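You operate a simulated robot arm through the tools that you are given. There is no shell and no other tool. Be economical: measure what you need, move in short steps, check, and stop when the job is done.

You run a simulated robot arm. Do the job below in one go: nothing can be reset, and whatever is moved stays where it is left.

Task
Fetch the yellow sign and set it in the teal tray. Then open the right black drawer, put the yellow pad in the inside of the right black drawer, then shut the drawer. Then put the blue mug on the short blue stand away on the top of the console. Then put the green tally board on the rubber mat on the green bench. Then fetch the purple pad from the top of the orange bench and set it on the top of the small blue locker. Then take the teal block and leave it in the hd scrap. Do these in the order given. Set down upright: yellow sign, blue mug, teal block.
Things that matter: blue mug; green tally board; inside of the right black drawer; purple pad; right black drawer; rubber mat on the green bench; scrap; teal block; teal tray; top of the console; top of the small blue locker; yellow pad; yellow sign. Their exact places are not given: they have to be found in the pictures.

Only the result counts: the job must be done as asked and must still hold three seconds after the hand-in. Knocking over, shifting, dropping, spilling or breaking anything else fails it.

Robot
A 6-joint arm with a two-finger parallel gripper on a trunk, on a base that drives. Base frame: it is fixed to the floor where the robot stands at the start and does not move with it; the origin is under the middle of the robot, x ahead of it, y to its left, z up. Units: mm, degrees, N and s.
Its first joint turns from -166.0 to 166.0 degrees. Places, roughly: blue mug (12x8x9 cm) [-3600, 3800, 500]; green tally board (6x9x2 cm) [-7000, -1600, 900]; inside of the right black drawer [-5100, 2100, 700]; purple pad (5x4x4 cm) [-7400, -1900, 900]; right black drawer [-5100, 2100, 700]; rubber mat on the green bench (31x18 cm) [-4700, -1880, 860]; scrap (20x17 cm) [-6360, -720, 860]; teal block (5x4x5 cm) [-7000, -1100, 900]; teal tray (20x15x5 cm) [-3800, 600, 900]; top of the console (53x19 cm) [-1740, 160, 1120]; top of the small blue locker (23x14 cm) [-6320, -240, 1140]; yellow pad (7x5x4 cm) [-3800, 3500, 500]; yellow sign [-3250, 1750, 1000]. Payload 3.43 kg.
The TCP is the grasp point between the finger pads, 34 mm short of the fingertips. In the tool frame z runs along the fingers and y along their closing line. Largest opening 128 mm; finger width 24, thickness 12; the body of the gripper, 48 by 130 mm, starts 96 mm behind the TCP.
Orientation is that of the tool frame in the base frame, as [roll, pitch, yaw] about the fixed x, y, z axes, in that order (R = Rz(yaw) Ry(pitch) Rx(roll)). With the fingers straight down and closing along the base's y, the tool's x points along the base's -x, its y along +y and its z along -z.

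Tools
- The arm moves only by the tool step_arm. Its argument "deltas" is a list of rows, each an object (a shift or turn left out is 0, a gripper value left out holds the last) with "grip": the opening, from 0 (shut) to 1 (fully open); "translation": the shift along the base's x, y, z in units of 300 mm (1.0 is 300 mm), a list of three; "rot": the turn, a rotation vector about the base's x, y, z in units of 180 degrees (1.0 is 180 degrees), a list of three. In form: [{"grip": grip, "translation": [dx, dy, dz], "rot": [ax, ay, az]}, ...]. A call has 1 to 8 rows; each row is the pose to reach, as a shift and turn from the pose commanded when the call began. A call with a number of a shift or a turn outside -1 to 1 is refused whole. A row lasts 0.2 s, in which the tool goes at most 50 mm and 8.6 degrees; a call with a longer step from one row to the next is refused whole, and so is a gripper value outside its range. A pose out of reach is approached as far as the arm can. The call stops where the force on the tool passes 40 N (or 10 N more than at its start, if that is more) or the arm is blocked; 0.2 s more then pass. The fingers move at their own pace (about 153 mm/s each) and stop on an object; they squeeze with about 22 N. The grip force told is the motor's: it shows also when the fingers shut on nothing. Time passes only in rows, and 0.2 s behind the last, so rows that repeat a pose let the fingers close. It gives the time, the measured TCP pose, the force on the tool (base axes), the opening and the grip force at its end, in the units of the frame above (readings bear some noise), with the torque about the TCP (base axes, N m) and any sound that the robot's microphone picked up.
- Cameras (640 x 400 px; columns grow to the right, rows downward): "scene" is now at [181.3, 204.5, 1259.8]; the picture's right is [-0.21, -0.98, 0.00], its down [-0.15, 0.03, -0.99] and it looks along [0.97, -0.20, -0.16] (base axes); focal length 267 px, centre (320, 200). "wrist" rides on the gripper at [76, -11, -160] in the tool frame; the picture's right is [0.15, 0.99, 0.00], its down [-0.88, 0.13, -0.46] and it looks along [-0.45, 0.07, 0.89] (tool axes); focal length 234 px, centre (320, 200).
- get_image(camera): a new picture of that camera. The clock stands still meanwhile.
- base_move(legs): drives the robot by 1 to 6 legs, each [ahead, left, turn to the left] in mm, mm and degrees, along the robot's own axes; the way and the turn of a leg run together, so that a leg with both is an arc; at most 1500 mm and 180 degrees a leg. The arm and the cameras ride along, it lands a little off, and it stops where it bumps. It gives what a move gives.
- aim_head(pan, tilt): turns the head with the scene camera to pan (to the left, within 143 degrees either way) and tilt (down, from -29 to 69), counted from straight ahead of the robot. It gives what a move gives.
- probe_pixels(camera, pixels): for up to 12 pixels [column, row] of the newest picture of that camera ("zoom" is the newest enlarged one), the place [x, y, z] in the base frame of the surface seen there, good to about 3 mm, but the place of the scene camera against the robot may be out by one fixed shift of up to 25 mm in any direction. The clock stands still meanwhile.
- close_up(camera, box): a new picture of the part [left, top, right, bottom] of that camera's present view, enlarged. The clock stands still meanwhile.
- close_job(): hands the job in; it is judged then, once.

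Go step by step. Measure first, check grasps and placings, and put right what went wrong. The budget is 148 turns and 176 pictures, counting those below and the enlarged ones. Unless the task says otherwise, let go and move clear before handing in.

The tools are called after ">>>" as a command line: name --argument value ..., lists and objects as JSON in quotes. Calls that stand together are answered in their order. step_arm: Moves the arm, as the interface text tells. Its arguments: {"type":"object","properties":{"deltas":{"type":"array","items":{"type":"object","properties":{"grip":{"type":"number"},"translation":{"type":"array","items":{"type":"number"}},"rot":{"type":"array","items":{"type":"number"}}}}}},"required":["deltas"]} The other tools are called the same way: base_move (legs) drives the base; aim_head (pan, tilt) turns the head that bears the scene camera; get_image (camera) takes a picture; probe_pixels (camera, pixels) gives the place of the surface under pixels of a picture; close_up (camera, box) takes an enlarged picture of a part of a camera's view; close_job () hands the job in.

At the start:

```text
time_s: 0.0
eef_pos: [670.6, 217.1, 1110.1]
ee_rot: [179.9, 0.1, -180.0]
ft_force: [-0.1, -0.7, 0.0]
ft_torque: [0.05, -0.02, -0.01]
finger_gap: 128.2
finger_force: 0.1
robot x, y, heading: [-1.6, -2.3, 0.1]
head pan, tilt: [-11.9, 9.1]
```

scene: 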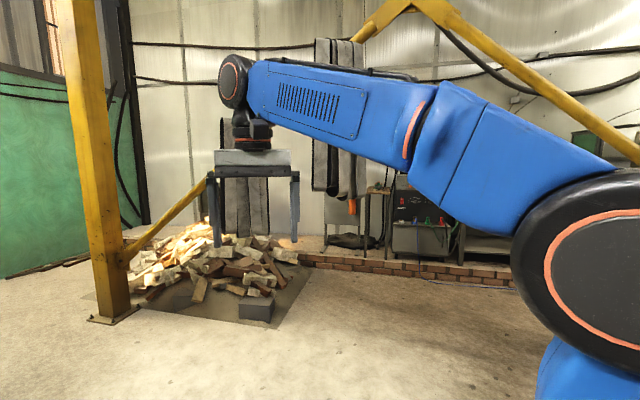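
wrist: 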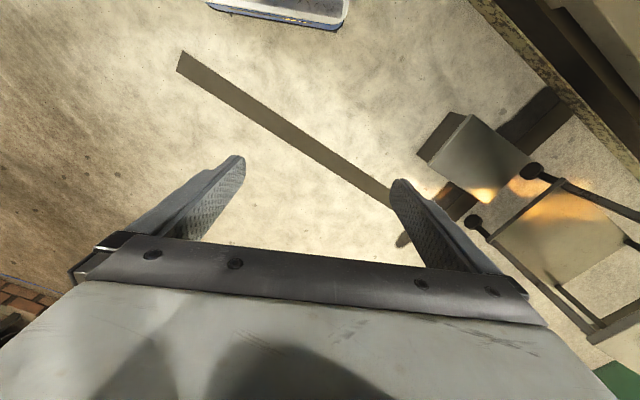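

The start pictures show only the wall ahead; the work places lie behind the robot. I look around with the head first.

>>> aim_head --pan 140 --tilt 10

>>> get_image --camera "scene"

>>> aim_head --pan -140 --tilt 10

>>> get_image --camera "scene"

```text
time_s: 2.4
eef_pos: [669.9, 216.8, 1109.3]
ee_rot: [-180.0, 0.1, -180.0]
ft_force: [0.3, 0.0, -0.2]
ft_torque: [-0.03, 0.01, 0.02]
finger_gap: 128.0
finger_force: 0.0
robot x, y, heading: [-0.3, -0.9, -0.1]
head pan, tilt: [140.0, 10.0]
```

```text
173 pictures are left
```

scene: 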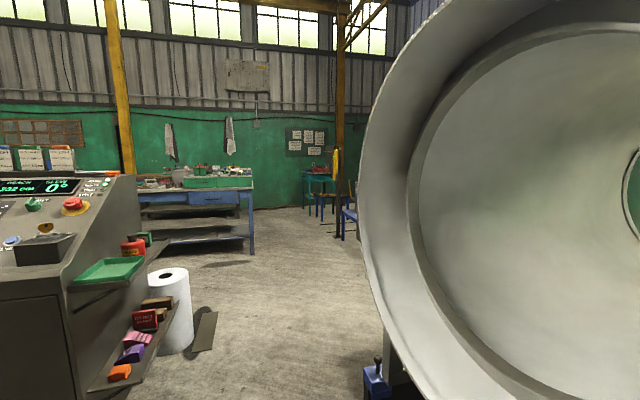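

```text
time_s: 6.2
eef_pos: [670.2, 217.0, 1109.6]
ee_rot: [180.0, 0.1, 180.0]
ft_force: [-0.2, -0.3, -0.6]
ft_torque: [0.0, 0.05, 0.02]
finger_gap: 127.7
finger_force: 0.2
robot x, y, heading: [0.9, 2.2, 0.1]
head pan, tilt: [-140.0, 10.0]
```

```text
172 pictures are left
```

scene: 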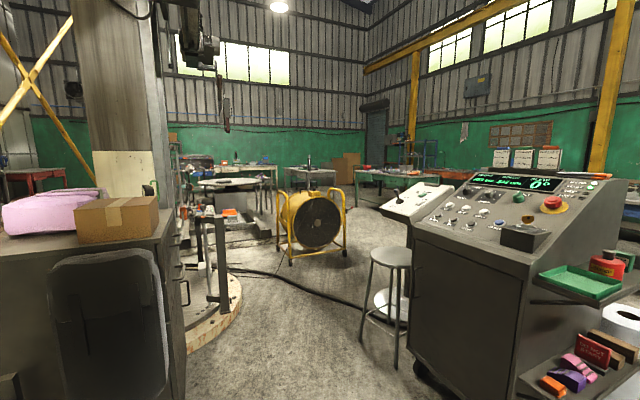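

The console is at the right of the second picture; I probe its corners and free floor to build a map.

>>> probe_pixels --camera "scene" --pixels '[[412, 225], [515, 265], [540, 180], [300, 370], [390, 210], [310, 225], [220, 300], [395, 250], [375, 325], [150, 240], [610, 355], [575, 285]]'

>>> aim_head --pan 140 --tilt 20

>>> get_image --camera "scene"

>>> probe_pixels --camera "scene" --pixels '[[175, 280], [205, 280], [220, 140], [330, 185], [375, 330], [380, 200], [500, 100], [240, 170], [310, 130], [350, 150], [270, 300], [60, 100]]'

```text
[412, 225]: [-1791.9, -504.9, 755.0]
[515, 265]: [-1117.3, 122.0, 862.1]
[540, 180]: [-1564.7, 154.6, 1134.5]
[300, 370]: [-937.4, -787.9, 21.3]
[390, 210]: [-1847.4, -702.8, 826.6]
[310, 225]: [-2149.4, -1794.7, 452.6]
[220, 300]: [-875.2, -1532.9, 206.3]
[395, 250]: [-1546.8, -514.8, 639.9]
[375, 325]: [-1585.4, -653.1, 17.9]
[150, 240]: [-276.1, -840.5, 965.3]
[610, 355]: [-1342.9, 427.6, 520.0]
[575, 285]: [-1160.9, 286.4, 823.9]
```

```text
time_s: 10.1
eef_pos: [670.2, 215.9, 1109.6]
ee_rot: [179.9, 0.1, 179.9]
ft_force: [-0.9, 0.6, 0.4]
ft_torque: [-0.02, -0.02, 0.01]
finger_gap: 128.2
finger_force: 0.0
robot x, y, heading: [0.1, -1.0, 0.3]
head pan, tilt: [140.0, 20.0]
```

```text
171 pictures are left
```

scene: 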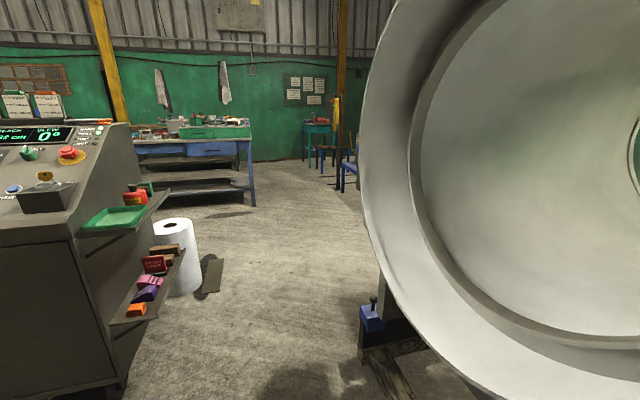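

```text
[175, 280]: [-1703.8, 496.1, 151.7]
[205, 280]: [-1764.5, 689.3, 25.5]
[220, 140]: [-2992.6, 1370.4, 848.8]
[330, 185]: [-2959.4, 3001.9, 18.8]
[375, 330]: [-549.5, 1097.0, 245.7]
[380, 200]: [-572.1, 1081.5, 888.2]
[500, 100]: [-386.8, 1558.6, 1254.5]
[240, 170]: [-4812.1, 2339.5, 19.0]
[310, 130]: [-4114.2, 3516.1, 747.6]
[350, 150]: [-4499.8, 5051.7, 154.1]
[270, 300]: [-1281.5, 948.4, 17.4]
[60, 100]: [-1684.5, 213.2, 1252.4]
```

The floor reads z≈18, so the scene camera's height is about 18 too high. I tuck the arm and look down at the robot's own base to know its size.

>>> step_arm --deltas '[{"translation": [-0.14, -0.06, 0.05]}, {"translation": [-0.28, -0.12, 0.1]}, {"translation": [-0.42, -0.18, 0.15]}, {"translation": [-0.56, -0.24, 0.2]}, {"translation": [-0.7, -0.3, 0.25]}, {"translation": [-0.84, -0.36, 0.3]}]'

>>> aim_head --pan 20 --tilt 65

>>> get_image --camera "scene"

```text
time_s: 11.5
eef_pos: [433.8, 125.1, 1149.7]
ee_rot: [179.5, 0.5, 179.9]
ft_force: [0.0, 0.0, -0.8]
ft_torque: [-0.02, -0.01, 0.0]
finger_gap: 128.0
finger_force: 0.0
out of reach, approached as far as the arm can: row 4, 5, 6
robot x, y, heading: [-0.9, -3.5, 0.2]
head pan, tilt: [140.0, 20.0]
```

```text
time_s: 13.5
eef_pos: [433.2, 123.9, 1150.3]
ee_rot: [179.5, 0.5, 180.0]
ft_force: [0.0, 0.4, -0.3]
ft_torque: [0.02, -0.02, -0.01]
finger_gap: 128.1
finger_force: 0.0
robot x, y, heading: [1.4, 5.2, 0.1]
head pan, tilt: [20.0, 65.0]
```

```text
170 pictures are left
```

scene: 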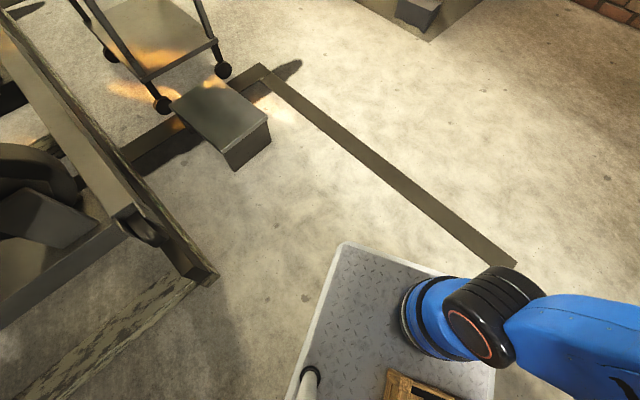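

>>> probe_pixels --camera "scene" --pixels '[[344, 245], [292, 390], [440, 270], [210, 275], [490, 370]]'

>>> aim_head --pan 90 --tilt 65

>>> get_image --camera "scene"

>>> aim_head --pan 140 --tilt 50

>>> get_image --camera "scene"

```text
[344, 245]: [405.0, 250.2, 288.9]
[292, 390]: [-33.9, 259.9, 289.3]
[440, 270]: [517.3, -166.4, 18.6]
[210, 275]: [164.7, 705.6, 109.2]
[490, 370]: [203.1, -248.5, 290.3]
```

```text
time_s: 14.9
eef_pos: [434.5, 124.7, 1151.6]
ee_rot: [179.4, 0.6, -180.0]
ft_force: [0.2, 0.2, 0.1]
ft_torque: [0.01, 0.03, 0.01]
finger_gap: 128.2
finger_force: 0.0
robot x, y, heading: [4.9, 2.1, -0.1]
head pan, tilt: [90.0, 65.0]
```

```text
169 pictures are left
```

scene: 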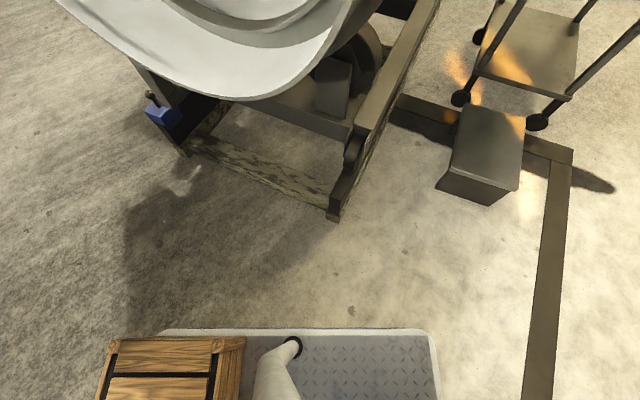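

```text
time_s: 16.1
eef_pos: [434.1, 123.8, 1151.9]
ee_rot: [179.4, 0.6, 180.0]
ft_force: [0.6, 0.7, -0.3]
ft_torque: [-0.01, -0.01, 0.01]
finger_gap: 127.7
finger_force: 0.0
robot x, y, heading: [0.2, -0.1, -0.2]
head pan, tilt: [140.0, 50.0]
```

```text
168 pictures are left
```

scene: 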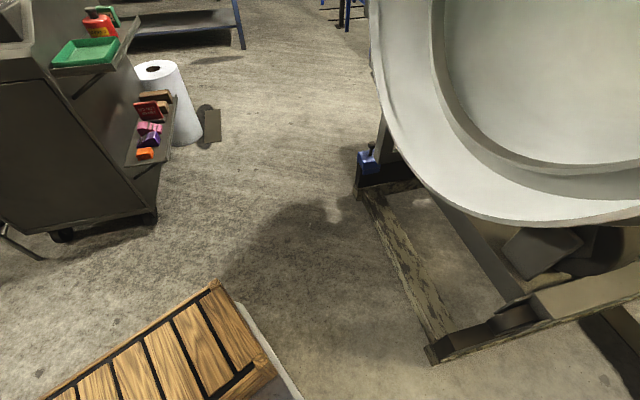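

The robot carries a crate at the rear; I probe its edges and the obstacles of the passage.

>>> probe_pixels --camera "scene" --pixels '[[214, 284], [275, 372], [155, 218], [430, 360], [358, 190], [170, 150], [210, 145], [60, 215], [300, 398], [122, 160], [395, 110], [240, 45]]'

```text
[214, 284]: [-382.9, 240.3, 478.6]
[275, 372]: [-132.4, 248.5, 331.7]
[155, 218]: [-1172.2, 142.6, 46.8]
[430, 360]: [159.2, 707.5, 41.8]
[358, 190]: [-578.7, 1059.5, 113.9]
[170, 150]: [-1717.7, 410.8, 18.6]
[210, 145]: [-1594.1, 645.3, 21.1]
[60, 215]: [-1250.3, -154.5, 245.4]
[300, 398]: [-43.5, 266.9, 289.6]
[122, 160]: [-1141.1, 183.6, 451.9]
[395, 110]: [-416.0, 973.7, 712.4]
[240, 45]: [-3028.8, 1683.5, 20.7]
```

The gap between wheel and console is about 960 mm wide along 125°; the robot is 840×520. I drive through its middle.

>>> base_move --legs '[[-560, 230, 0], [0, 0, 125.5], [1350, 0, 0]]'

>>> aim_head --pan 30 --tilt 10

>>> get_image --camera "scene"

```text
time_s: 31.1
eef_pos: [-1703.2, 1627.9, 1151.7]
ee_rot: [179.4, 0.6, -54.6]
ft_force: [-0.2, -0.3, 0.8]
ft_torque: [-0.02, -0.02, -0.02]
finger_gap: 128.0
finger_force: 0.1
robot x, y, heading: [-1353.7, 1345.7, 125.3]
head pan, tilt: [140.0, 50.0]
```

```text
time_s: 33.0
eef_pos: [-1703.4, 1627.9, 1152.1]
ee_rot: [179.3, 0.6, -54.7]
ft_force: [-0.1, 0.1, 0.0]
ft_torque: [0.03, 0.0, 0.0]
finger_gap: 127.9
finger_force: 0.1
robot x, y, heading: [-1350.5, 1347.1, 125.0]
head pan, tilt: [30.0, 10.0]
```

```text
167 pictures are left
```

scene: 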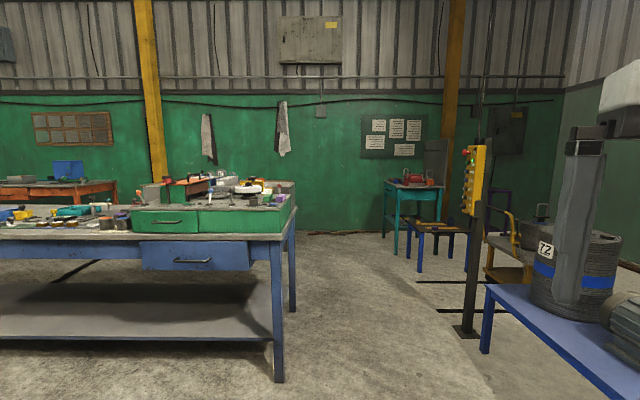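

The workbench with clutter is ahead; I look closer at its top and at the far stand area.

>>> close_up --camera "scene" --box '[120, 160, 310, 260]'

>>> close_up --camera "scene" --box '[0, 180, 150, 260]'

>>> close_up --camera "scene" --box '[370, 140, 560, 270]'

```text
3.37 times, centred on (215, 210) of scene
```

zoom: 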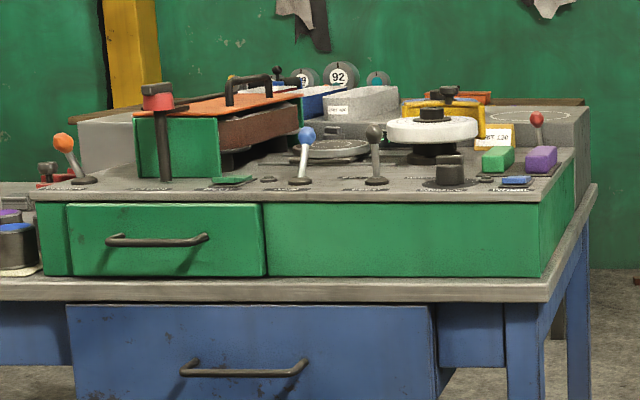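

```text
4.27 times, centred on (75, 220) of scene
```

zoom: 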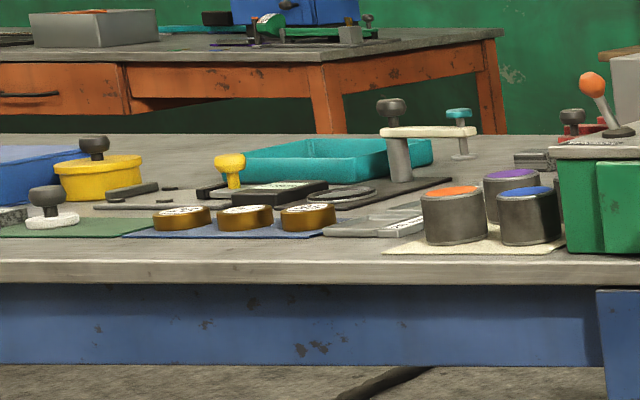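

```text
3.08 times, centred on (465, 205) of scene
```

zoom: 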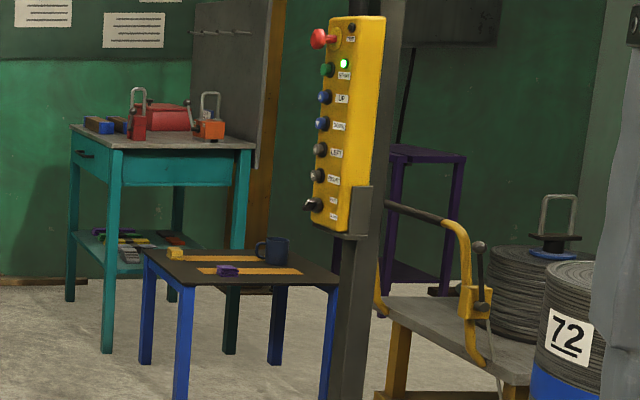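

I probe the bench outline and the table legs to plan the drive.

>>> probe_pixels --camera "scene" --pixels '[[270, 238], [296, 208], [20, 235], [278, 378], [292, 312], [270, 190], [250, 205], [255, 192], [478, 330], [485, 350], [427, 230], [72, 212]]'

>>> probe_pixels --camera "zoom" --pixels '[[177, 252], [229, 270], [278, 242], [265, 240], [150, 255], [335, 290], [230, 250], [185, 390], [100, 345], [385, 370], [140, 355], [275, 270]]'

```text
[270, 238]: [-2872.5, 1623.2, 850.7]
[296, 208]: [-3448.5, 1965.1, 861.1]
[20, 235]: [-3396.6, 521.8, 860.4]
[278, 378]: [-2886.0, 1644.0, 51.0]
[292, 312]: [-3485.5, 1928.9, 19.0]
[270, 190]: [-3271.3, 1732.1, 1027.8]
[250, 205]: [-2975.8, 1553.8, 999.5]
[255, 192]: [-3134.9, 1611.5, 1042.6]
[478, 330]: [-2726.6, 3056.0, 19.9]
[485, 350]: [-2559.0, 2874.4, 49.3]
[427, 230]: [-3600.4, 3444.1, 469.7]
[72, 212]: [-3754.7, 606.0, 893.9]
```

```text
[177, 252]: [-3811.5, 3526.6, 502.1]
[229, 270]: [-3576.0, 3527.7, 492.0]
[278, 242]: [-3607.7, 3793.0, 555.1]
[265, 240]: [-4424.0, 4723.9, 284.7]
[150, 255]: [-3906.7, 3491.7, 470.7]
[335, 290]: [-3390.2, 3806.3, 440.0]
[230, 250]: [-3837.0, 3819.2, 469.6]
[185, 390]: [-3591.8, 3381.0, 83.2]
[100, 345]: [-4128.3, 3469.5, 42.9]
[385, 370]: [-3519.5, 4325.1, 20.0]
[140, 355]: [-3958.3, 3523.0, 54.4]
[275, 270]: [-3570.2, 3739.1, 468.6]
```

The sign sits about 100 mm inside the bench's right end. I drive to a spot off that end and face it.

>>> base_move --legs '[[0, 0, 22.5], [1000, 0, 0], [880, 0, 0], [0, 0, 94]]'

>>> aim_head --pan 0 --tilt 30

>>> get_image --camera "scene"

>>> get_image --camera "wrist"

```text
time_s: 47.5
eef_pos: [-3017.5, 1928.1, 1151.7]
ee_rot: [179.5, 0.6, 61.4]
ft_force: [1.3, 0.8, 0.6]
ft_torque: [0.02, 0.01, 0.01]
finger_gap: 128.0
finger_force: 0.1
robot x, y, heading: [-2917.2, 2366.0, -118.8]
head pan, tilt: [30.0, 10.0]
```

```text
time_s: 48.5
eef_pos: [-3017.6, 1927.3, 1151.6]
ee_rot: [179.4, 0.6, 61.4]
ft_force: [-0.3, -0.5, -0.2]
ft_torque: [0.02, 0.01, -0.02]
finger_gap: 128.1
finger_force: 0.0
robot x, y, heading: [-2921.2, 2369.3, -118.5]
head pan, tilt: [0.0, 30.0]
```

```text
163 pictures are left
```

scene: 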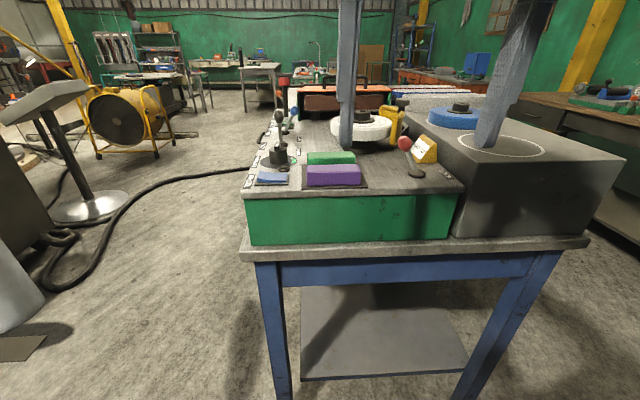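

```text
162 pictures are left
```

wrist: 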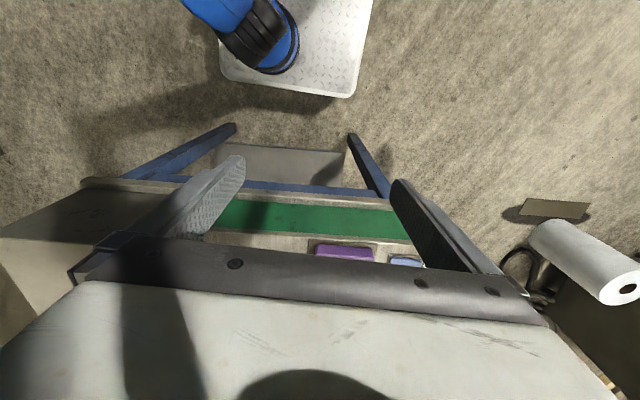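

I see the yellow card at about (425,148) on the green box; close-up to identify it.

>>> close_up --camera "scene" --box '[320, 85, 480, 195]'

>>> aim_head --pan 0 --tilt 45

>>> get_image --camera "scene"

```text
3.64 times, centred on (400, 140) of scene
```

zoom: 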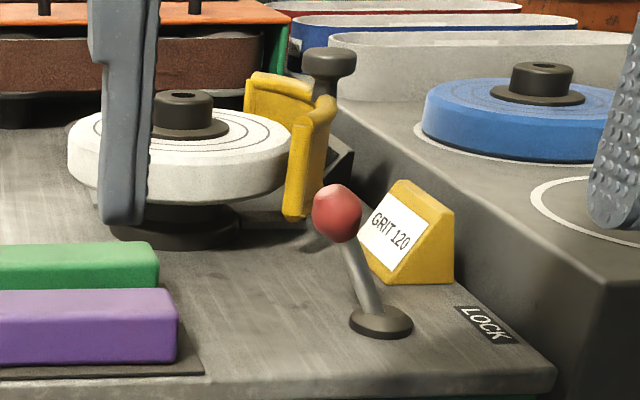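

```text
time_s: 49.3
eef_pos: [-3017.0, 1927.5, 1151.3]
ee_rot: [179.4, 0.5, 61.4]
ft_force: [0.1, -0.1, -0.4]
ft_torque: [-0.02, 0.02, -0.01]
finger_gap: 128.1
finger_force: 0.0
robot x, y, heading: [-2916.9, 2368.7, -118.7]
head pan, tilt: [0.0, 45.0]
```

```text
160 pictures are left
```

scene: 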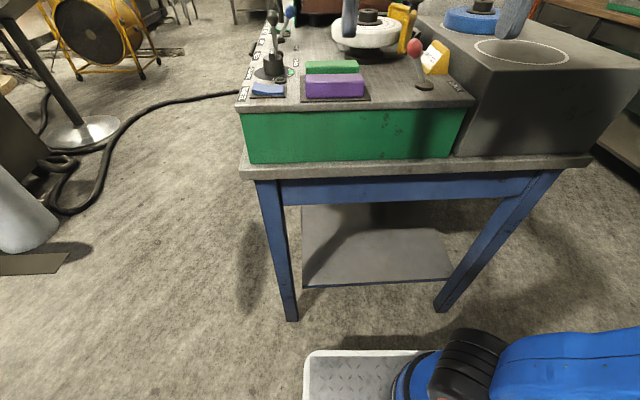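

The yellow sign is the "GRIT 120" wedge beside the red lever. I probe its corners, the lever and the neighbouring box.

>>> probe_pixels --camera "zoom" --pixels '[[400, 182], [450, 215], [450, 280], [400, 275], [362, 230], [430, 240], [337, 210], [380, 325], [300, 200], [490, 260], [465, 340], [415, 220]]'

>>> close_up --camera "scene" --box '[380, 20, 480, 90]'

>>> probe_pixels --camera "zoom" --pixels '[[325, 130], [345, 170], [430, 170], [440, 250], [350, 240], [300, 230], [220, 180], [290, 340], [160, 180], [500, 200], [390, 150], [385, 200]]'

```text
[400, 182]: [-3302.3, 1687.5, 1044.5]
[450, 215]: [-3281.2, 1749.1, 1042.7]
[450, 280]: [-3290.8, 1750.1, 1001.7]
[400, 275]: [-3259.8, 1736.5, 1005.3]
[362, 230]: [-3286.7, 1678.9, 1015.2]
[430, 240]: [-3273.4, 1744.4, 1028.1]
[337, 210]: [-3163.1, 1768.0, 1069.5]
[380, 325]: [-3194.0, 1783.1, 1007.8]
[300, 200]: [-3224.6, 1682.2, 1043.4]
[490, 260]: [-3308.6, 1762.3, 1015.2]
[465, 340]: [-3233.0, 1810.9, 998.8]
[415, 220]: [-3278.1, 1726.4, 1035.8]
```

```text
5.71 times, centred on (430, 55) of scene
```

zoom: 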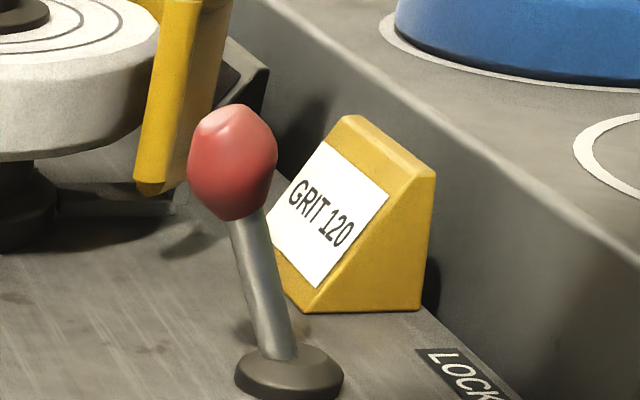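

```text
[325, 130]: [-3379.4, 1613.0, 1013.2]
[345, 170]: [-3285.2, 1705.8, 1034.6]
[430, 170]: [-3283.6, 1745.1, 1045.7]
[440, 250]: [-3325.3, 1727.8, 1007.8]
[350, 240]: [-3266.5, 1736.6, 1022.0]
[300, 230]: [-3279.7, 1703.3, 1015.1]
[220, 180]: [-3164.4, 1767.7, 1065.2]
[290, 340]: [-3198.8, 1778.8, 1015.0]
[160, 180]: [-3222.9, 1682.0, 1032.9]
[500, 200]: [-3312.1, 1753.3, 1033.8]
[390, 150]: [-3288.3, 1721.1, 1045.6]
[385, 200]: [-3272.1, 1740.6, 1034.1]
```

The wedge is about 62 mm long along the bench and ~40 wide, beside the raised box; I'll grip it across its two ends. I move above it, turning the gripper, then look with the wrist camera.

>>> step_arm --deltas '[{"translation": [-0.11, -0.088, 0.05], "rot": [0, 0, -0.045]}, {"translation": [-0.22, -0.177, 0.1], "rot": [0, 0, -0.09]}, {"translation": [-0.33, -0.265, 0.15], "rot": [0, 0, -0.135]}, {"translation": [-0.44, -0.353, 0.15], "rot": [0, 0, -0.18]}, {"translation": [-0.55, -0.442, 0.15], "rot": [0, 0, -0.225]}, {"translation": [-0.66, -0.53, 0.15], "rot": [0, 0, -0.27]}, {"translation": [-0.77, -0.618, 0.15], "rot": [0, 0, -0.315]}, {"translation": [-0.88, -0.7, 0.15], "rot": [0, 0, -0.36]}]'

>>> step_arm --deltas '[{"rot": [0, 0, -0.045]}, {"rot": [0, 0, -0.085], "translation": [0, 0, 0]}]'

>>> get_image --camera "wrist"

>>> get_image --camera "scene"

```text
time_s: 51.1
eef_pos: [-3279.9, 1721.4, 1178.1]
ee_rot: [178.9, 0.7, -3.5]
ft_force: [-0.4, 0.4, 1.0]
ft_torque: [-0.08, 0.01, 0.02]
finger_gap: 128.3
finger_force: 0.1
out of reach, approached as far as the arm can: row 1, 2, 3, 4, 5, 6, 7, 8
robot x, y, heading: [-2918.9, 2367.0, -118.4]
head pan, tilt: [0.0, 45.0]
```

```text
time_s: 51.7
eef_pos: [-3279.8, 1719.9, 1175.6]
ee_rot: [179.1, 0.6, -18.8]
ft_force: [-0.8, -0.5, 0.9]
ft_torque: [0.01, 0.04, -0.03]
finger_gap: 128.0
finger_force: 0.0
robot x, y, heading: [-2921.1, 2368.7, -118.7]
head pan, tilt: [0.0, 45.0]
```

```text
158 pictures are left
```

wrist: 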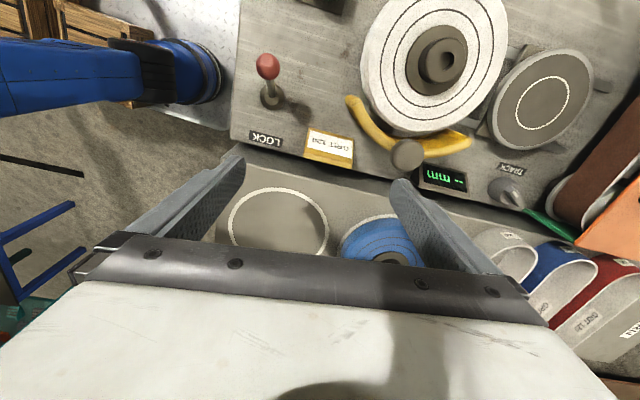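

```text
157 pictures are left
```

scene: 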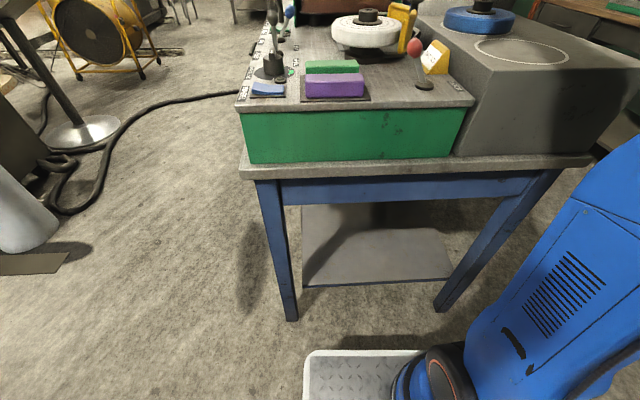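

The sign sits right under the gripper at (330,147). I probe its corners with the wrist camera for exact place and direction.

>>> close_up --camera "wrist" --box '[280, 110, 380, 180]'

>>> probe_pixels --camera "wrist" --pixels '[[310, 129], [354, 141], [304, 156], [350, 166], [330, 147], [265, 139], [420, 186], [267, 65], [405, 155], [355, 115], [345, 175], [280, 150]]'

```text
5.71 times, centred on (330, 145) of wrist
```

zoom: 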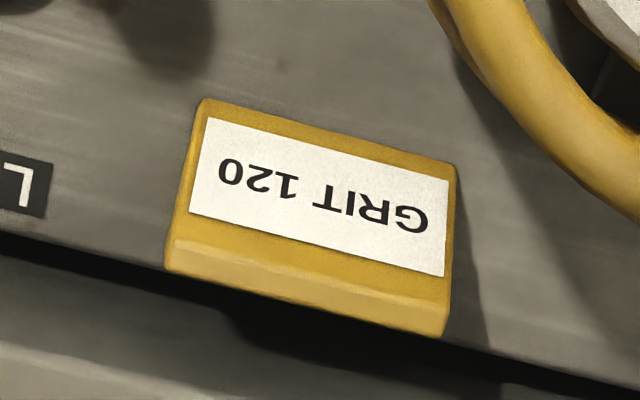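

```text
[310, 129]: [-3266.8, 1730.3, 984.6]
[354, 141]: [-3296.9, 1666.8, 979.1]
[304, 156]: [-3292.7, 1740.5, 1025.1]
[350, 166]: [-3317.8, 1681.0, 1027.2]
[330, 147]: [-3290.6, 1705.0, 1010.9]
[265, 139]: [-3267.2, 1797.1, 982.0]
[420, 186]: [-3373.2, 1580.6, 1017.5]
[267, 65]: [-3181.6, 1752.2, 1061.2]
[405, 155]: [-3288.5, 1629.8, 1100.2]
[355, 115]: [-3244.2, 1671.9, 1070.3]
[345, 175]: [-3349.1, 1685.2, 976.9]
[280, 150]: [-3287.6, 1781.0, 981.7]
```

The wrist camera gives ridge centre ≈(-3305,1711), direction yaw −24, top 1027, surface 981 (scene camera reads about +9,+5,+19 off). I align above and go down with a 90 mm opening.

>>> step_arm --deltas '[{"translation": [-0.044, -0.047, 0], "rot": [0, 0, -0.03], "grip": 0.7}, {"translation": [-0.044, -0.047, -0.16], "rot": [0, 0, -0.03]}, {"translation": [-0.044, -0.047, -0.3], "rot": [0, 0, -0.03]}]'

>>> get_image --camera "wrist"

>>> close_up --camera "scene" --box '[360, 0, 480, 90]'

```text
time_s: 52.5
eef_pos: [-3293.6, 1702.8, 1085.4]
ee_rot: [179.4, 0.6, -24.2]
ft_force: [0.2, 0.8, 0.7]
ft_torque: [-0.01, 0.0, 0.0]
finger_gap: 89.5
finger_force: 0.0
robot x, y, heading: [-2918.8, 2373.3, -118.9]
head pan, tilt: [0.0, 45.0]
```

```text
155 pictures are left
```

wrist: 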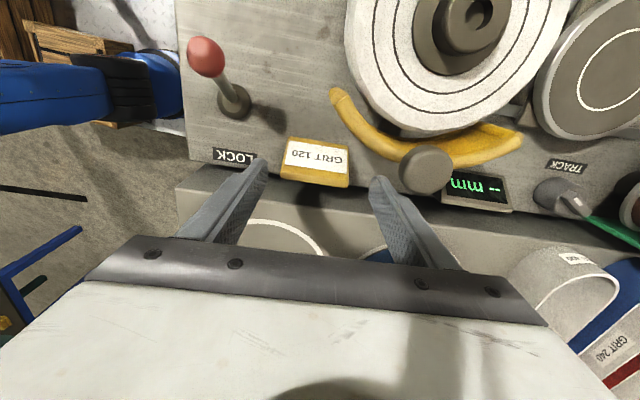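

```text
4.44 times, centred on (420, 45) of scene
```

zoom: 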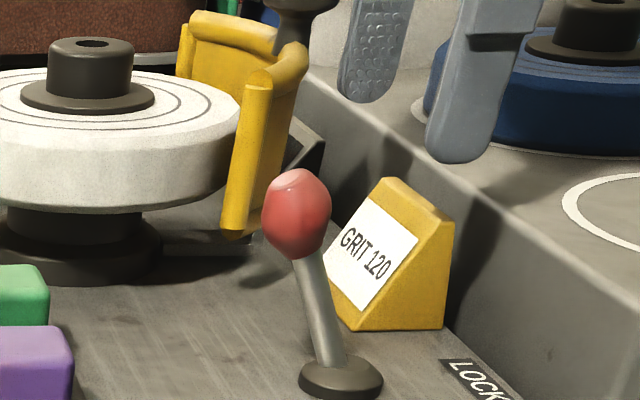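

Fingers straddle the sign evenly ((262,165) and (378,180) round (316,162)). I go down and close.

>>> step_arm --deltas '[{"translation": [0, 0.006, -0.1]}, {"translation": [0, 0.006, -0.195]}, {"translation": [0, 0.006, -0.195], "grip": 0.3}, {"translation": [0, 0.006, -0.195], "grip": 0.3}, {"translation": [0, 0.006, -0.195], "grip": 0.3}]'

>>> get_image --camera "wrist"

```text
time_s: 53.7
eef_pos: [-3294.4, 1705.8, 1026.5]
ee_rot: [179.3, 0.6, -24.2]
ft_force: [0.0, -0.2, 0.0]
ft_torque: [-0.01, -0.02, 0.02]
finger_gap: 69.3
finger_force: 22.1
robot x, y, heading: [-2919.2, 2368.6, -118.9]
head pan, tilt: [0.0, 45.0]
```

```text
153 pictures are left
```

wrist: 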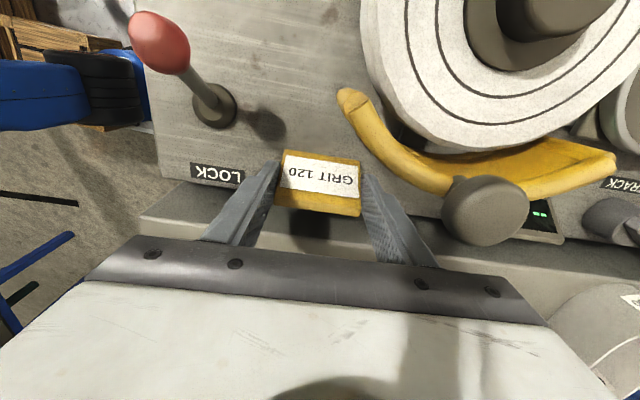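

Gripped at 69 mm. I lift straight up and then draw the arm in.

>>> step_arm --deltas '[{"translation": [0, 0, 0.16]}, {"translation": [0, 0, 0.32]}, {"translation": [0, 0, 0.48]}, {"translation": [0.1, 0.1, 0.55]}, {"translation": [0.2, 0.2, 0.58]}, {"translation": [0.3, 0.3, 0.58]}, {"translation": [0.4, 0.4, 0.58]}, {"translation": [0.48, 0.5, 0.58]}]'

>>> get_image --camera "wrist"

>>> aim_head --pan 10 --tilt 10

>>> get_image --camera "scene"

```text
time_s: 55.5
eef_pos: [-3148.9, 1851.6, 1168.4]
ee_rot: [178.9, 0.4, -24.1]
ft_force: [0.7, -0.9, 0.3]
ft_torque: [0.1, 0.0, -0.02]
finger_gap: 69.4
finger_force: 21.6
out of reach, approached as far as the arm can: row 4, 5, 6, 7, 8
robot x, y, heading: [-2920.1, 2366.7, -118.4]
head pan, tilt: [0.0, 45.0]
```

```text
152 pictures are left
```

wrist: 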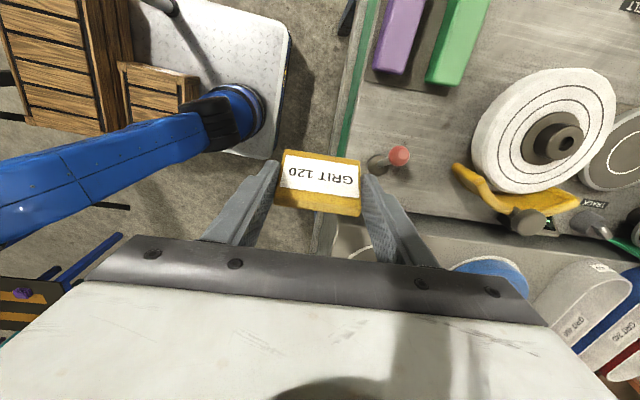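

```text
time_s: 56.5
eef_pos: [-3149.8, 1852.1, 1168.3]
ee_rot: [178.7, 0.5, -24.1]
ft_force: [-0.4, 0.7, -1.5]
ft_torque: [-0.04, 0.0, -0.02]
finger_gap: 69.1
finger_force: 22.1
robot x, y, heading: [-2917.3, 2367.1, -118.8]
head pan, tilt: [10.0, 10.0]
```

```text
151 pictures are left
```

scene: 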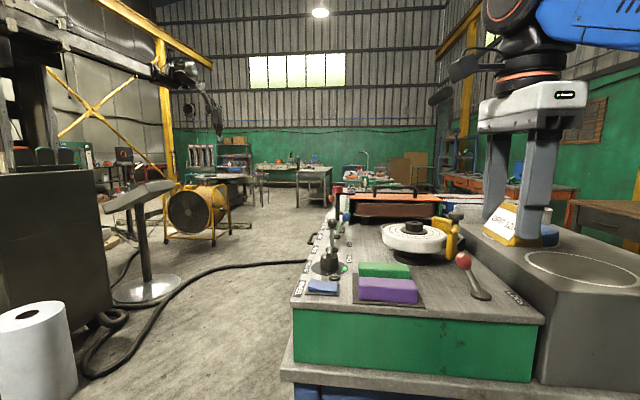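

The sign is held (wrist picture centre). I need to get round to the bench front; I probe the hose on the floor and neighbours.

>>> probe_pixels --camera "scene" --pixels '[[308, 262], [250, 267], [180, 285], [120, 315], [90, 340], [150, 293], [190, 240], [240, 232], [110, 200], [60, 385], [290, 372], [340, 212]]'

>>> aim_head --pan 50 --tilt 25

>>> get_image --camera "scene"

```text
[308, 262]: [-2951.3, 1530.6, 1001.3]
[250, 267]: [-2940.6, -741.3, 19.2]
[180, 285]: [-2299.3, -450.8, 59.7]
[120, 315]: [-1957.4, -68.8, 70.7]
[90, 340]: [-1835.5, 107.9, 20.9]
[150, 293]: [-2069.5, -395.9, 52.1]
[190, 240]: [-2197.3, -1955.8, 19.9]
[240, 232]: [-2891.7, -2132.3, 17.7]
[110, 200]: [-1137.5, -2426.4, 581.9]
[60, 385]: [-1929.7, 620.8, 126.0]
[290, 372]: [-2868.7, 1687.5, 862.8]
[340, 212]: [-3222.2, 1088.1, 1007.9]
```

```text
time_s: 57.5
eef_pos: [-3149.9, 1851.1, 1169.0]
ee_rot: [178.8, 0.3, -24.1]
ft_force: [-0.1, -0.1, -1.1]
ft_torque: [0.0, 0.03, 0.0]
finger_gap: 69.1
finger_force: 21.9
robot x, y, heading: [-2921.5, 2368.9, -118.6]
head pan, tilt: [50.0, 25.0]
```

```text
150 pictures are left
```

scene: 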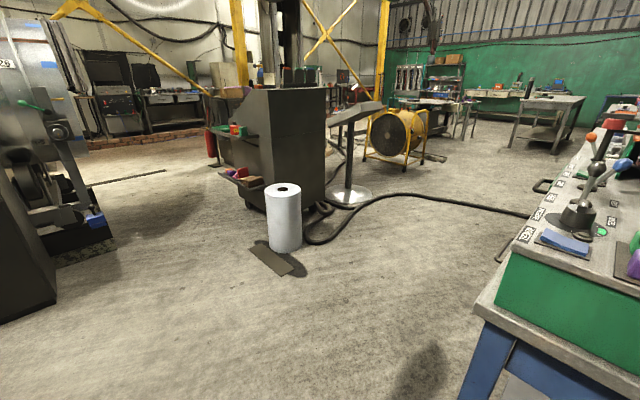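

Before strafing I check the blue table behind-left of the robot.

>>> aim_head --pan 125 --tilt 30

>>> get_image --camera "scene"

>>> probe_pixels --camera "scene" --pixels '[[100, 200], [200, 200], [300, 200], [400, 200], [500, 200], [100, 300], [200, 300], [300, 300], [400, 300], [500, 300], [300, 120], [450, 120]]'

```text
time_s: 59.0
eef_pos: [-3149.8, 1851.6, 1167.8]
ee_rot: [178.8, 0.4, -24.1]
ft_force: [-0.6, -0.2, -0.9]
ft_torque: [0.0, 0.01, -0.01]
finger_gap: 69.2
finger_force: 22.2
robot x, y, heading: [-2917.3, 2367.5, -118.6]
head pan, tilt: [125.0, 30.0]
```

```text
149 pictures are left
```

scene: 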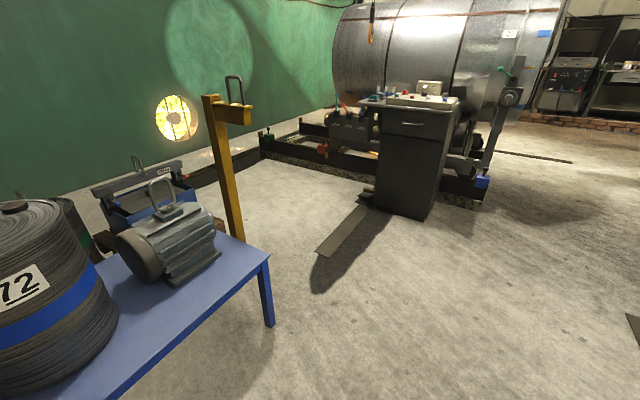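

```text
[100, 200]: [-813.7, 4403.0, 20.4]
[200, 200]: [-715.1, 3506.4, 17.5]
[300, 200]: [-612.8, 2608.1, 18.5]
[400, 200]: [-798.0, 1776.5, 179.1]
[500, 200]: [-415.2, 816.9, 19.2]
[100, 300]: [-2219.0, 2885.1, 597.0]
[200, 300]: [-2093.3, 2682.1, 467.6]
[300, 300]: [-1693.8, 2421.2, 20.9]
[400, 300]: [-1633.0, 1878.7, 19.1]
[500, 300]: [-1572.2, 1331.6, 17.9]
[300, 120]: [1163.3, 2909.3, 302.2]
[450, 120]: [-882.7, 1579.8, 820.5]
```

The table stays clear if I don't back up; I pull the arm in further instead, then strafe left round the bench corner.

>>> step_arm --deltas '[{"translation": [0.07, 0.13, 0]}, {"translation": [0.13, 0.25, 0]}, {"translation": [0.2, 0.37, 0]}]'

>>> base_move --legs '[[0, 720, 0], [0, 0, 3.1], [1000, 0, 0]]'

>>> aim_head --pan -40 --tilt 25

>>> get_image --camera "scene"

```text
time_s: 59.8
eef_pos: [-3090.6, 1949.1, 1137.9]
ee_rot: [179.0, 0.4, -24.1]
ft_force: [0.1, 0.1, -1.1]
ft_torque: [0.03, 0.03, 0.01]
finger_gap: 69.0
finger_force: 22.8
out of reach, approached as far as the arm can: row 1, 2, 3
robot x, y, heading: [-2917.9, 2367.8, -118.6]
head pan, tilt: [125.0, 30.0]
```

```text
time_s: 68.9
eef_pos: [-2866.9, 693.8, 1138.8]
ee_rot: [178.9, 0.2, -20.7]
ft_force: [-0.4, -0.7, -0.4]
ft_torque: [-0.02, 0.05, 0.01]
finger_gap: 68.9
finger_force: 22.1
robot x, y, heading: [-2721.8, 1120.8, -115.2]
head pan, tilt: [125.0, 30.0]
```

```text
time_s: 71.4
eef_pos: [-2866.6, 692.5, 1137.0]
ee_rot: [179.0, 0.2, -20.9]
ft_force: [-0.8, 0.6, -0.5]
ft_torque: [-0.02, -0.02, 0.01]
finger_gap: 69.3
finger_force: 22.2
robot x, y, heading: [-2720.5, 1118.2, -115.3]
head pan, tilt: [-40.0, 25.0]
```

```text
148 pictures are left
```

scene: 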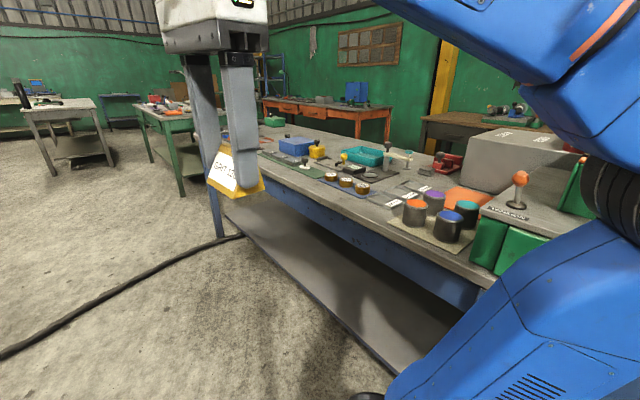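

The teal tray is at (365,155). I probe it and the bench edge.

>>> probe_pixels --camera "scene" --pixels '[[365, 150], [343, 153], [383, 160], [372, 168], [357, 147], [400, 160], [480, 285], [300, 182], [250, 150], [245, 235], [160, 265], [240, 165]]'

>>> close_up --camera "scene" --box '[310, 120, 430, 200]'

```text
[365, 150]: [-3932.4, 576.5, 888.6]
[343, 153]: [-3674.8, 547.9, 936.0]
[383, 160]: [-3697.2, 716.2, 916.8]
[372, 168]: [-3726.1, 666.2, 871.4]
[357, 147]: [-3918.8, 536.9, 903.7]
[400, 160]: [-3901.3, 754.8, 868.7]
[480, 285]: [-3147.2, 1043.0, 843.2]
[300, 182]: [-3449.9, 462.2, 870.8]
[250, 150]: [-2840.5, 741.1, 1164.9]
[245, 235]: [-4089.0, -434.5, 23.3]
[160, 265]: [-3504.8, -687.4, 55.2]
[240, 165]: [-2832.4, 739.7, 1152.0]
```

```text
5.00 times, centred on (370, 160) of scene
```

zoom: 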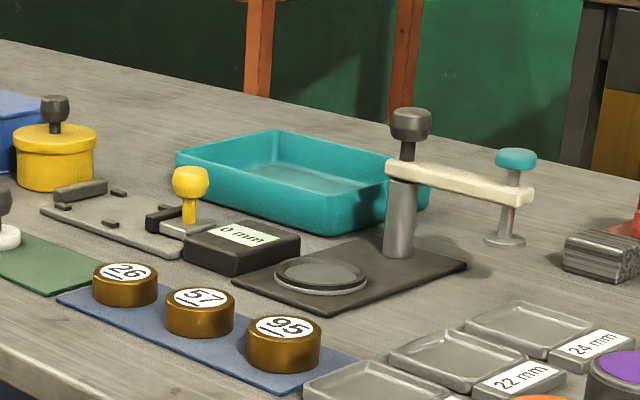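

The tray is 900 mm ahead and 770 to the right. I drive ahead 850 and look again.

>>> base_move --legs '[[850, 0, -2]]'

>>> aim_head --pan -80 --tilt 30

>>> get_image --camera "scene"

```text
time_s: 75.9
eef_pos: [-3257.6, -46.9, 1138.2]
ee_rot: [178.9, 0.4, -23.2]
ft_force: [0.1, -0.3, 0.1]
ft_torque: [0.02, 0.0, 0.01]
finger_gap: 69.1
finger_force: 21.9
robot x, y, heading: [-3092.0, 373.9, -117.6]
head pan, tilt: [-40.0, 25.0]
```

```text
time_s: 77.0
eef_pos: [-3256.5, -45.9, 1137.6]
ee_rot: [178.9, 0.3, -23.2]
ft_force: [-0.5, 0.3, -0.3]
ft_torque: [0.01, -0.01, 0.0]
finger_gap: 69.1
finger_force: 22.1
robot x, y, heading: [-3089.3, 376.7, -117.4]
head pan, tilt: [-80.0, 30.0]
```

```text
146 pictures are left
```

scene: 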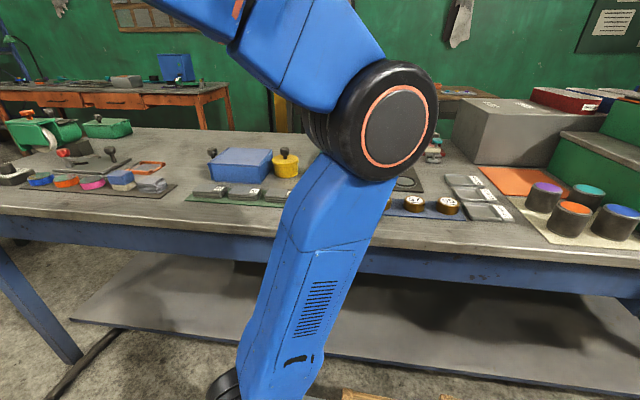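

The arm hides the tray, so I swing it to above the tray's estimated place and use the wrist camera.

>>> step_arm --deltas '[{"translation": [-0.13, 0.087, 0.02]}, {"translation": [-0.26, 0.174, 0.04]}, {"translation": [-0.39, 0.26, 0.06]}, {"translation": [-0.52, 0.347, 0.08]}, {"translation": [-0.65, 0.434, 0.08]}, {"translation": [-0.78, 0.52, 0.08]}, {"translation": [-0.91, 0.607, 0.08]}, {"translation": [-0.98, 0.65, 0.08]}]'

>>> step_arm --deltas '[{"translation": [-0.07, 0.14, 0]}, {"translation": [-0.14, 0.28, 0]}, {"translation": [-0.21, 0.42, 0]}, {"translation": [-0.28, 0.56, 0]}, {"translation": [-0.35, 0.7, 0]}, {"translation": [-0.42, 0.84, 0]}, {"translation": [-0.49, 0.98, 0]}]'

>>> step_arm --deltas '[{"translation": [-0.09, 0.13, 0]}, {"translation": [-0.18, 0.27, 0]}, {"translation": [-0.27, 0.4, 0]}, {"translation": [-0.34, 0.52, 0]}]'

>>> get_image --camera "wrist"

>>> get_image --camera "scene"

```text
time_s: 78.8
eef_pos: [-3552.1, 149.4, 1159.7]
ee_rot: [178.7, 0.6, -23.0]
ft_force: [0.7, 0.4, -0.4]
ft_torque: [-0.12, 0.06, 0.0]
finger_gap: 69.1
finger_force: 21.9
out of reach, approached as far as the arm can: row 1, 2, 3, 4, 5, 6, 7, 8
robot x, y, heading: [-3092.4, 374.2, -117.9]
head pan, tilt: [-80.0, 30.0]
```

```text
time_s: 80.3
eef_pos: [-3698.7, 441.2, 1157.9]
ee_rot: [178.9, 0.4, -23.1]
ft_force: [1.4, -0.1, -0.4]
ft_torque: [0.07, 0.1, 0.01]
finger_gap: 69.3
finger_force: 22.2
robot x, y, heading: [-3094.3, 377.6, -117.4]
head pan, tilt: [-80.0, 30.0]
```

```text
time_s: 81.3
eef_pos: [-3786.8, 584.3, 1124.4]
ee_rot: [179.1, 0.8, -23.1]
ft_force: [0.0, 0.3, 0.1]
ft_torque: [0.02, 0.03, -0.02]
finger_gap: 69.1
finger_force: 22.3
out of reach, approached as far as the arm can: row 2, 3, 4
robot x, y, heading: [-3090.8, 375.5, -117.6]
head pan, tilt: [-80.0, 30.0]
```

```text
145 pictures are left
```

wrist: 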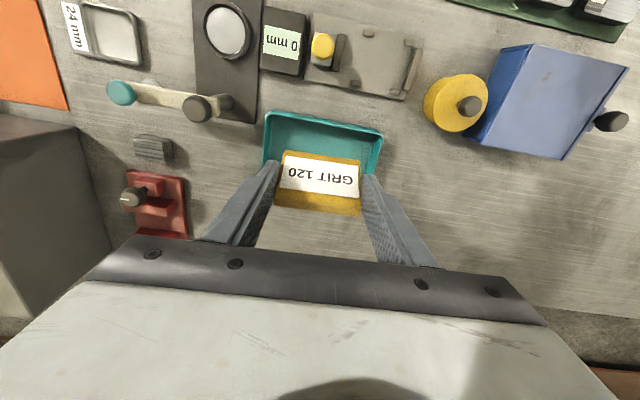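

```text
144 pictures are left
```

scene: 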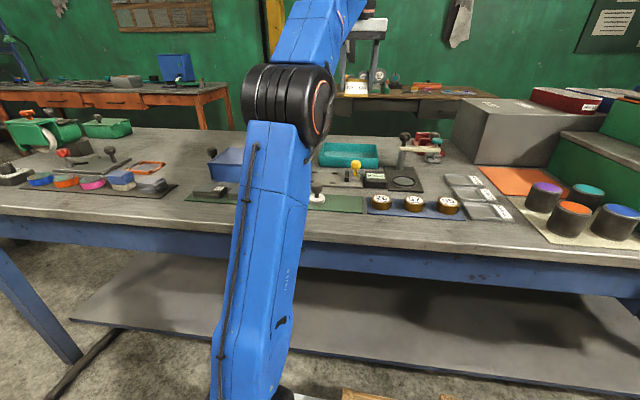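

The tray shows right behind the sign in the wrist view; I probe its corners.

>>> probe_pixels --camera "wrist" --pixels '[[268, 113], [381, 136], [264, 165], [372, 172], [300, 140], [350, 145], [410, 180], [196, 108], [320, 45], [325, 122]]'

```text
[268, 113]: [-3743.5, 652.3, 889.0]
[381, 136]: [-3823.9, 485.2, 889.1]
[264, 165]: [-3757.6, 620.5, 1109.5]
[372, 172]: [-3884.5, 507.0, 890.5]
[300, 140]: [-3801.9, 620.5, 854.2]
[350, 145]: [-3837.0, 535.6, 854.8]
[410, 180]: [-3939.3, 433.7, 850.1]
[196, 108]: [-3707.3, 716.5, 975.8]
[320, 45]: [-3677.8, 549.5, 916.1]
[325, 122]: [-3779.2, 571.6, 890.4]
```

Tray centre ≈(-3849,600), inside floor 854, rim 890. The sign's foot is 45.5 below TCP, so I lower to TCP z≈903.

>>> step_arm --deltas '[{"translation": [-0.1, 0.025, -0.05]}, {"translation": [-0.2, 0.05, -0.15]}, {"translation": [-0.2, 0.05, -0.3]}, {"translation": [-0.2, 0.05, -0.45]}, {"translation": [-0.2, 0.05, -0.58]}, {"translation": [-0.2, 0.05, -0.66]}]'

>>> get_image --camera "wrist"

```text
time_s: 82.8
eef_pos: [-3847.7, 603.2, 926.9]
ee_rot: [178.8, 0.3, -23.0]
ft_force: [-0.2, -0.1, -0.6]
ft_torque: [0.0, -0.02, 0.01]
finger_gap: 69.3
finger_force: 22.6
robot x, y, heading: [-3089.1, 374.7, -118.0]
head pan, tilt: [-80.0, 30.0]
```

```text
143 pictures are left
```

wrist: 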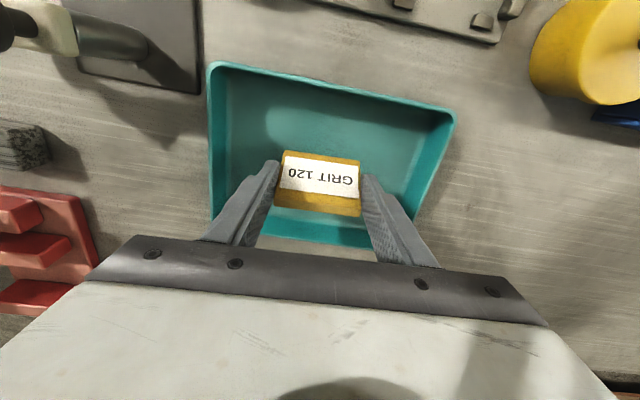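

Well inside the tray. I lower the last 24 mm and open a little.

>>> step_arm --deltas '[{"translation": [0.01, -0.005, -0.04]}, {"translation": [0.01, -0.005, -0.078]}, {"translation": [0.01, -0.005, -0.078]}]'

>>> step_arm --deltas '[{"grip": 0.7}, {"grip": 0.7}, {"translation": [0, 0, 0.1]}, {"translation": [0, 0, 0.25]}, {"translation": [0, 0, 0.4]}, {"translation": [0, 0, 0.55]}, {"translation": [0, 0, 0.7]}]'

>>> get_image --camera "wrist"

```text
time_s: 83.5
eef_pos: [-3844.9, 600.0, 902.5]
ee_rot: [178.8, 0.3, -23.2]
ft_force: [-0.7, 0.1, -0.5]
ft_torque: [0.0, -0.01, 0.0]
finger_gap: 69.3
finger_force: 21.7
robot x, y, heading: [-3093.4, 373.9, -117.8]
head pan, tilt: [-80.0, 30.0]
```

```text
time_s: 85.2
eef_pos: [-3839.0, 596.7, 1097.7]
ee_rot: [179.0, 0.3, -23.2]
ft_force: [-0.9, 0.4, -0.9]
ft_torque: [-0.05, -0.06, -0.01]
finger_gap: 89.7
finger_force: 0.0
out of reach, approached as far as the arm can: row 7
robot x, y, heading: [-3091.0, 374.1, -117.7]
head pan, tilt: [-80.0, 30.0]
```

```text
142 pictures are left
```

wrist: 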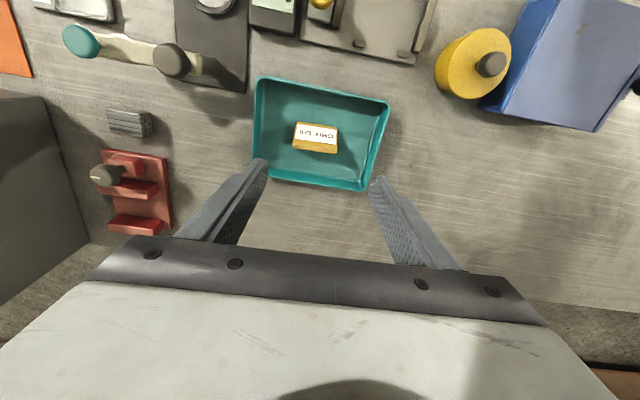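

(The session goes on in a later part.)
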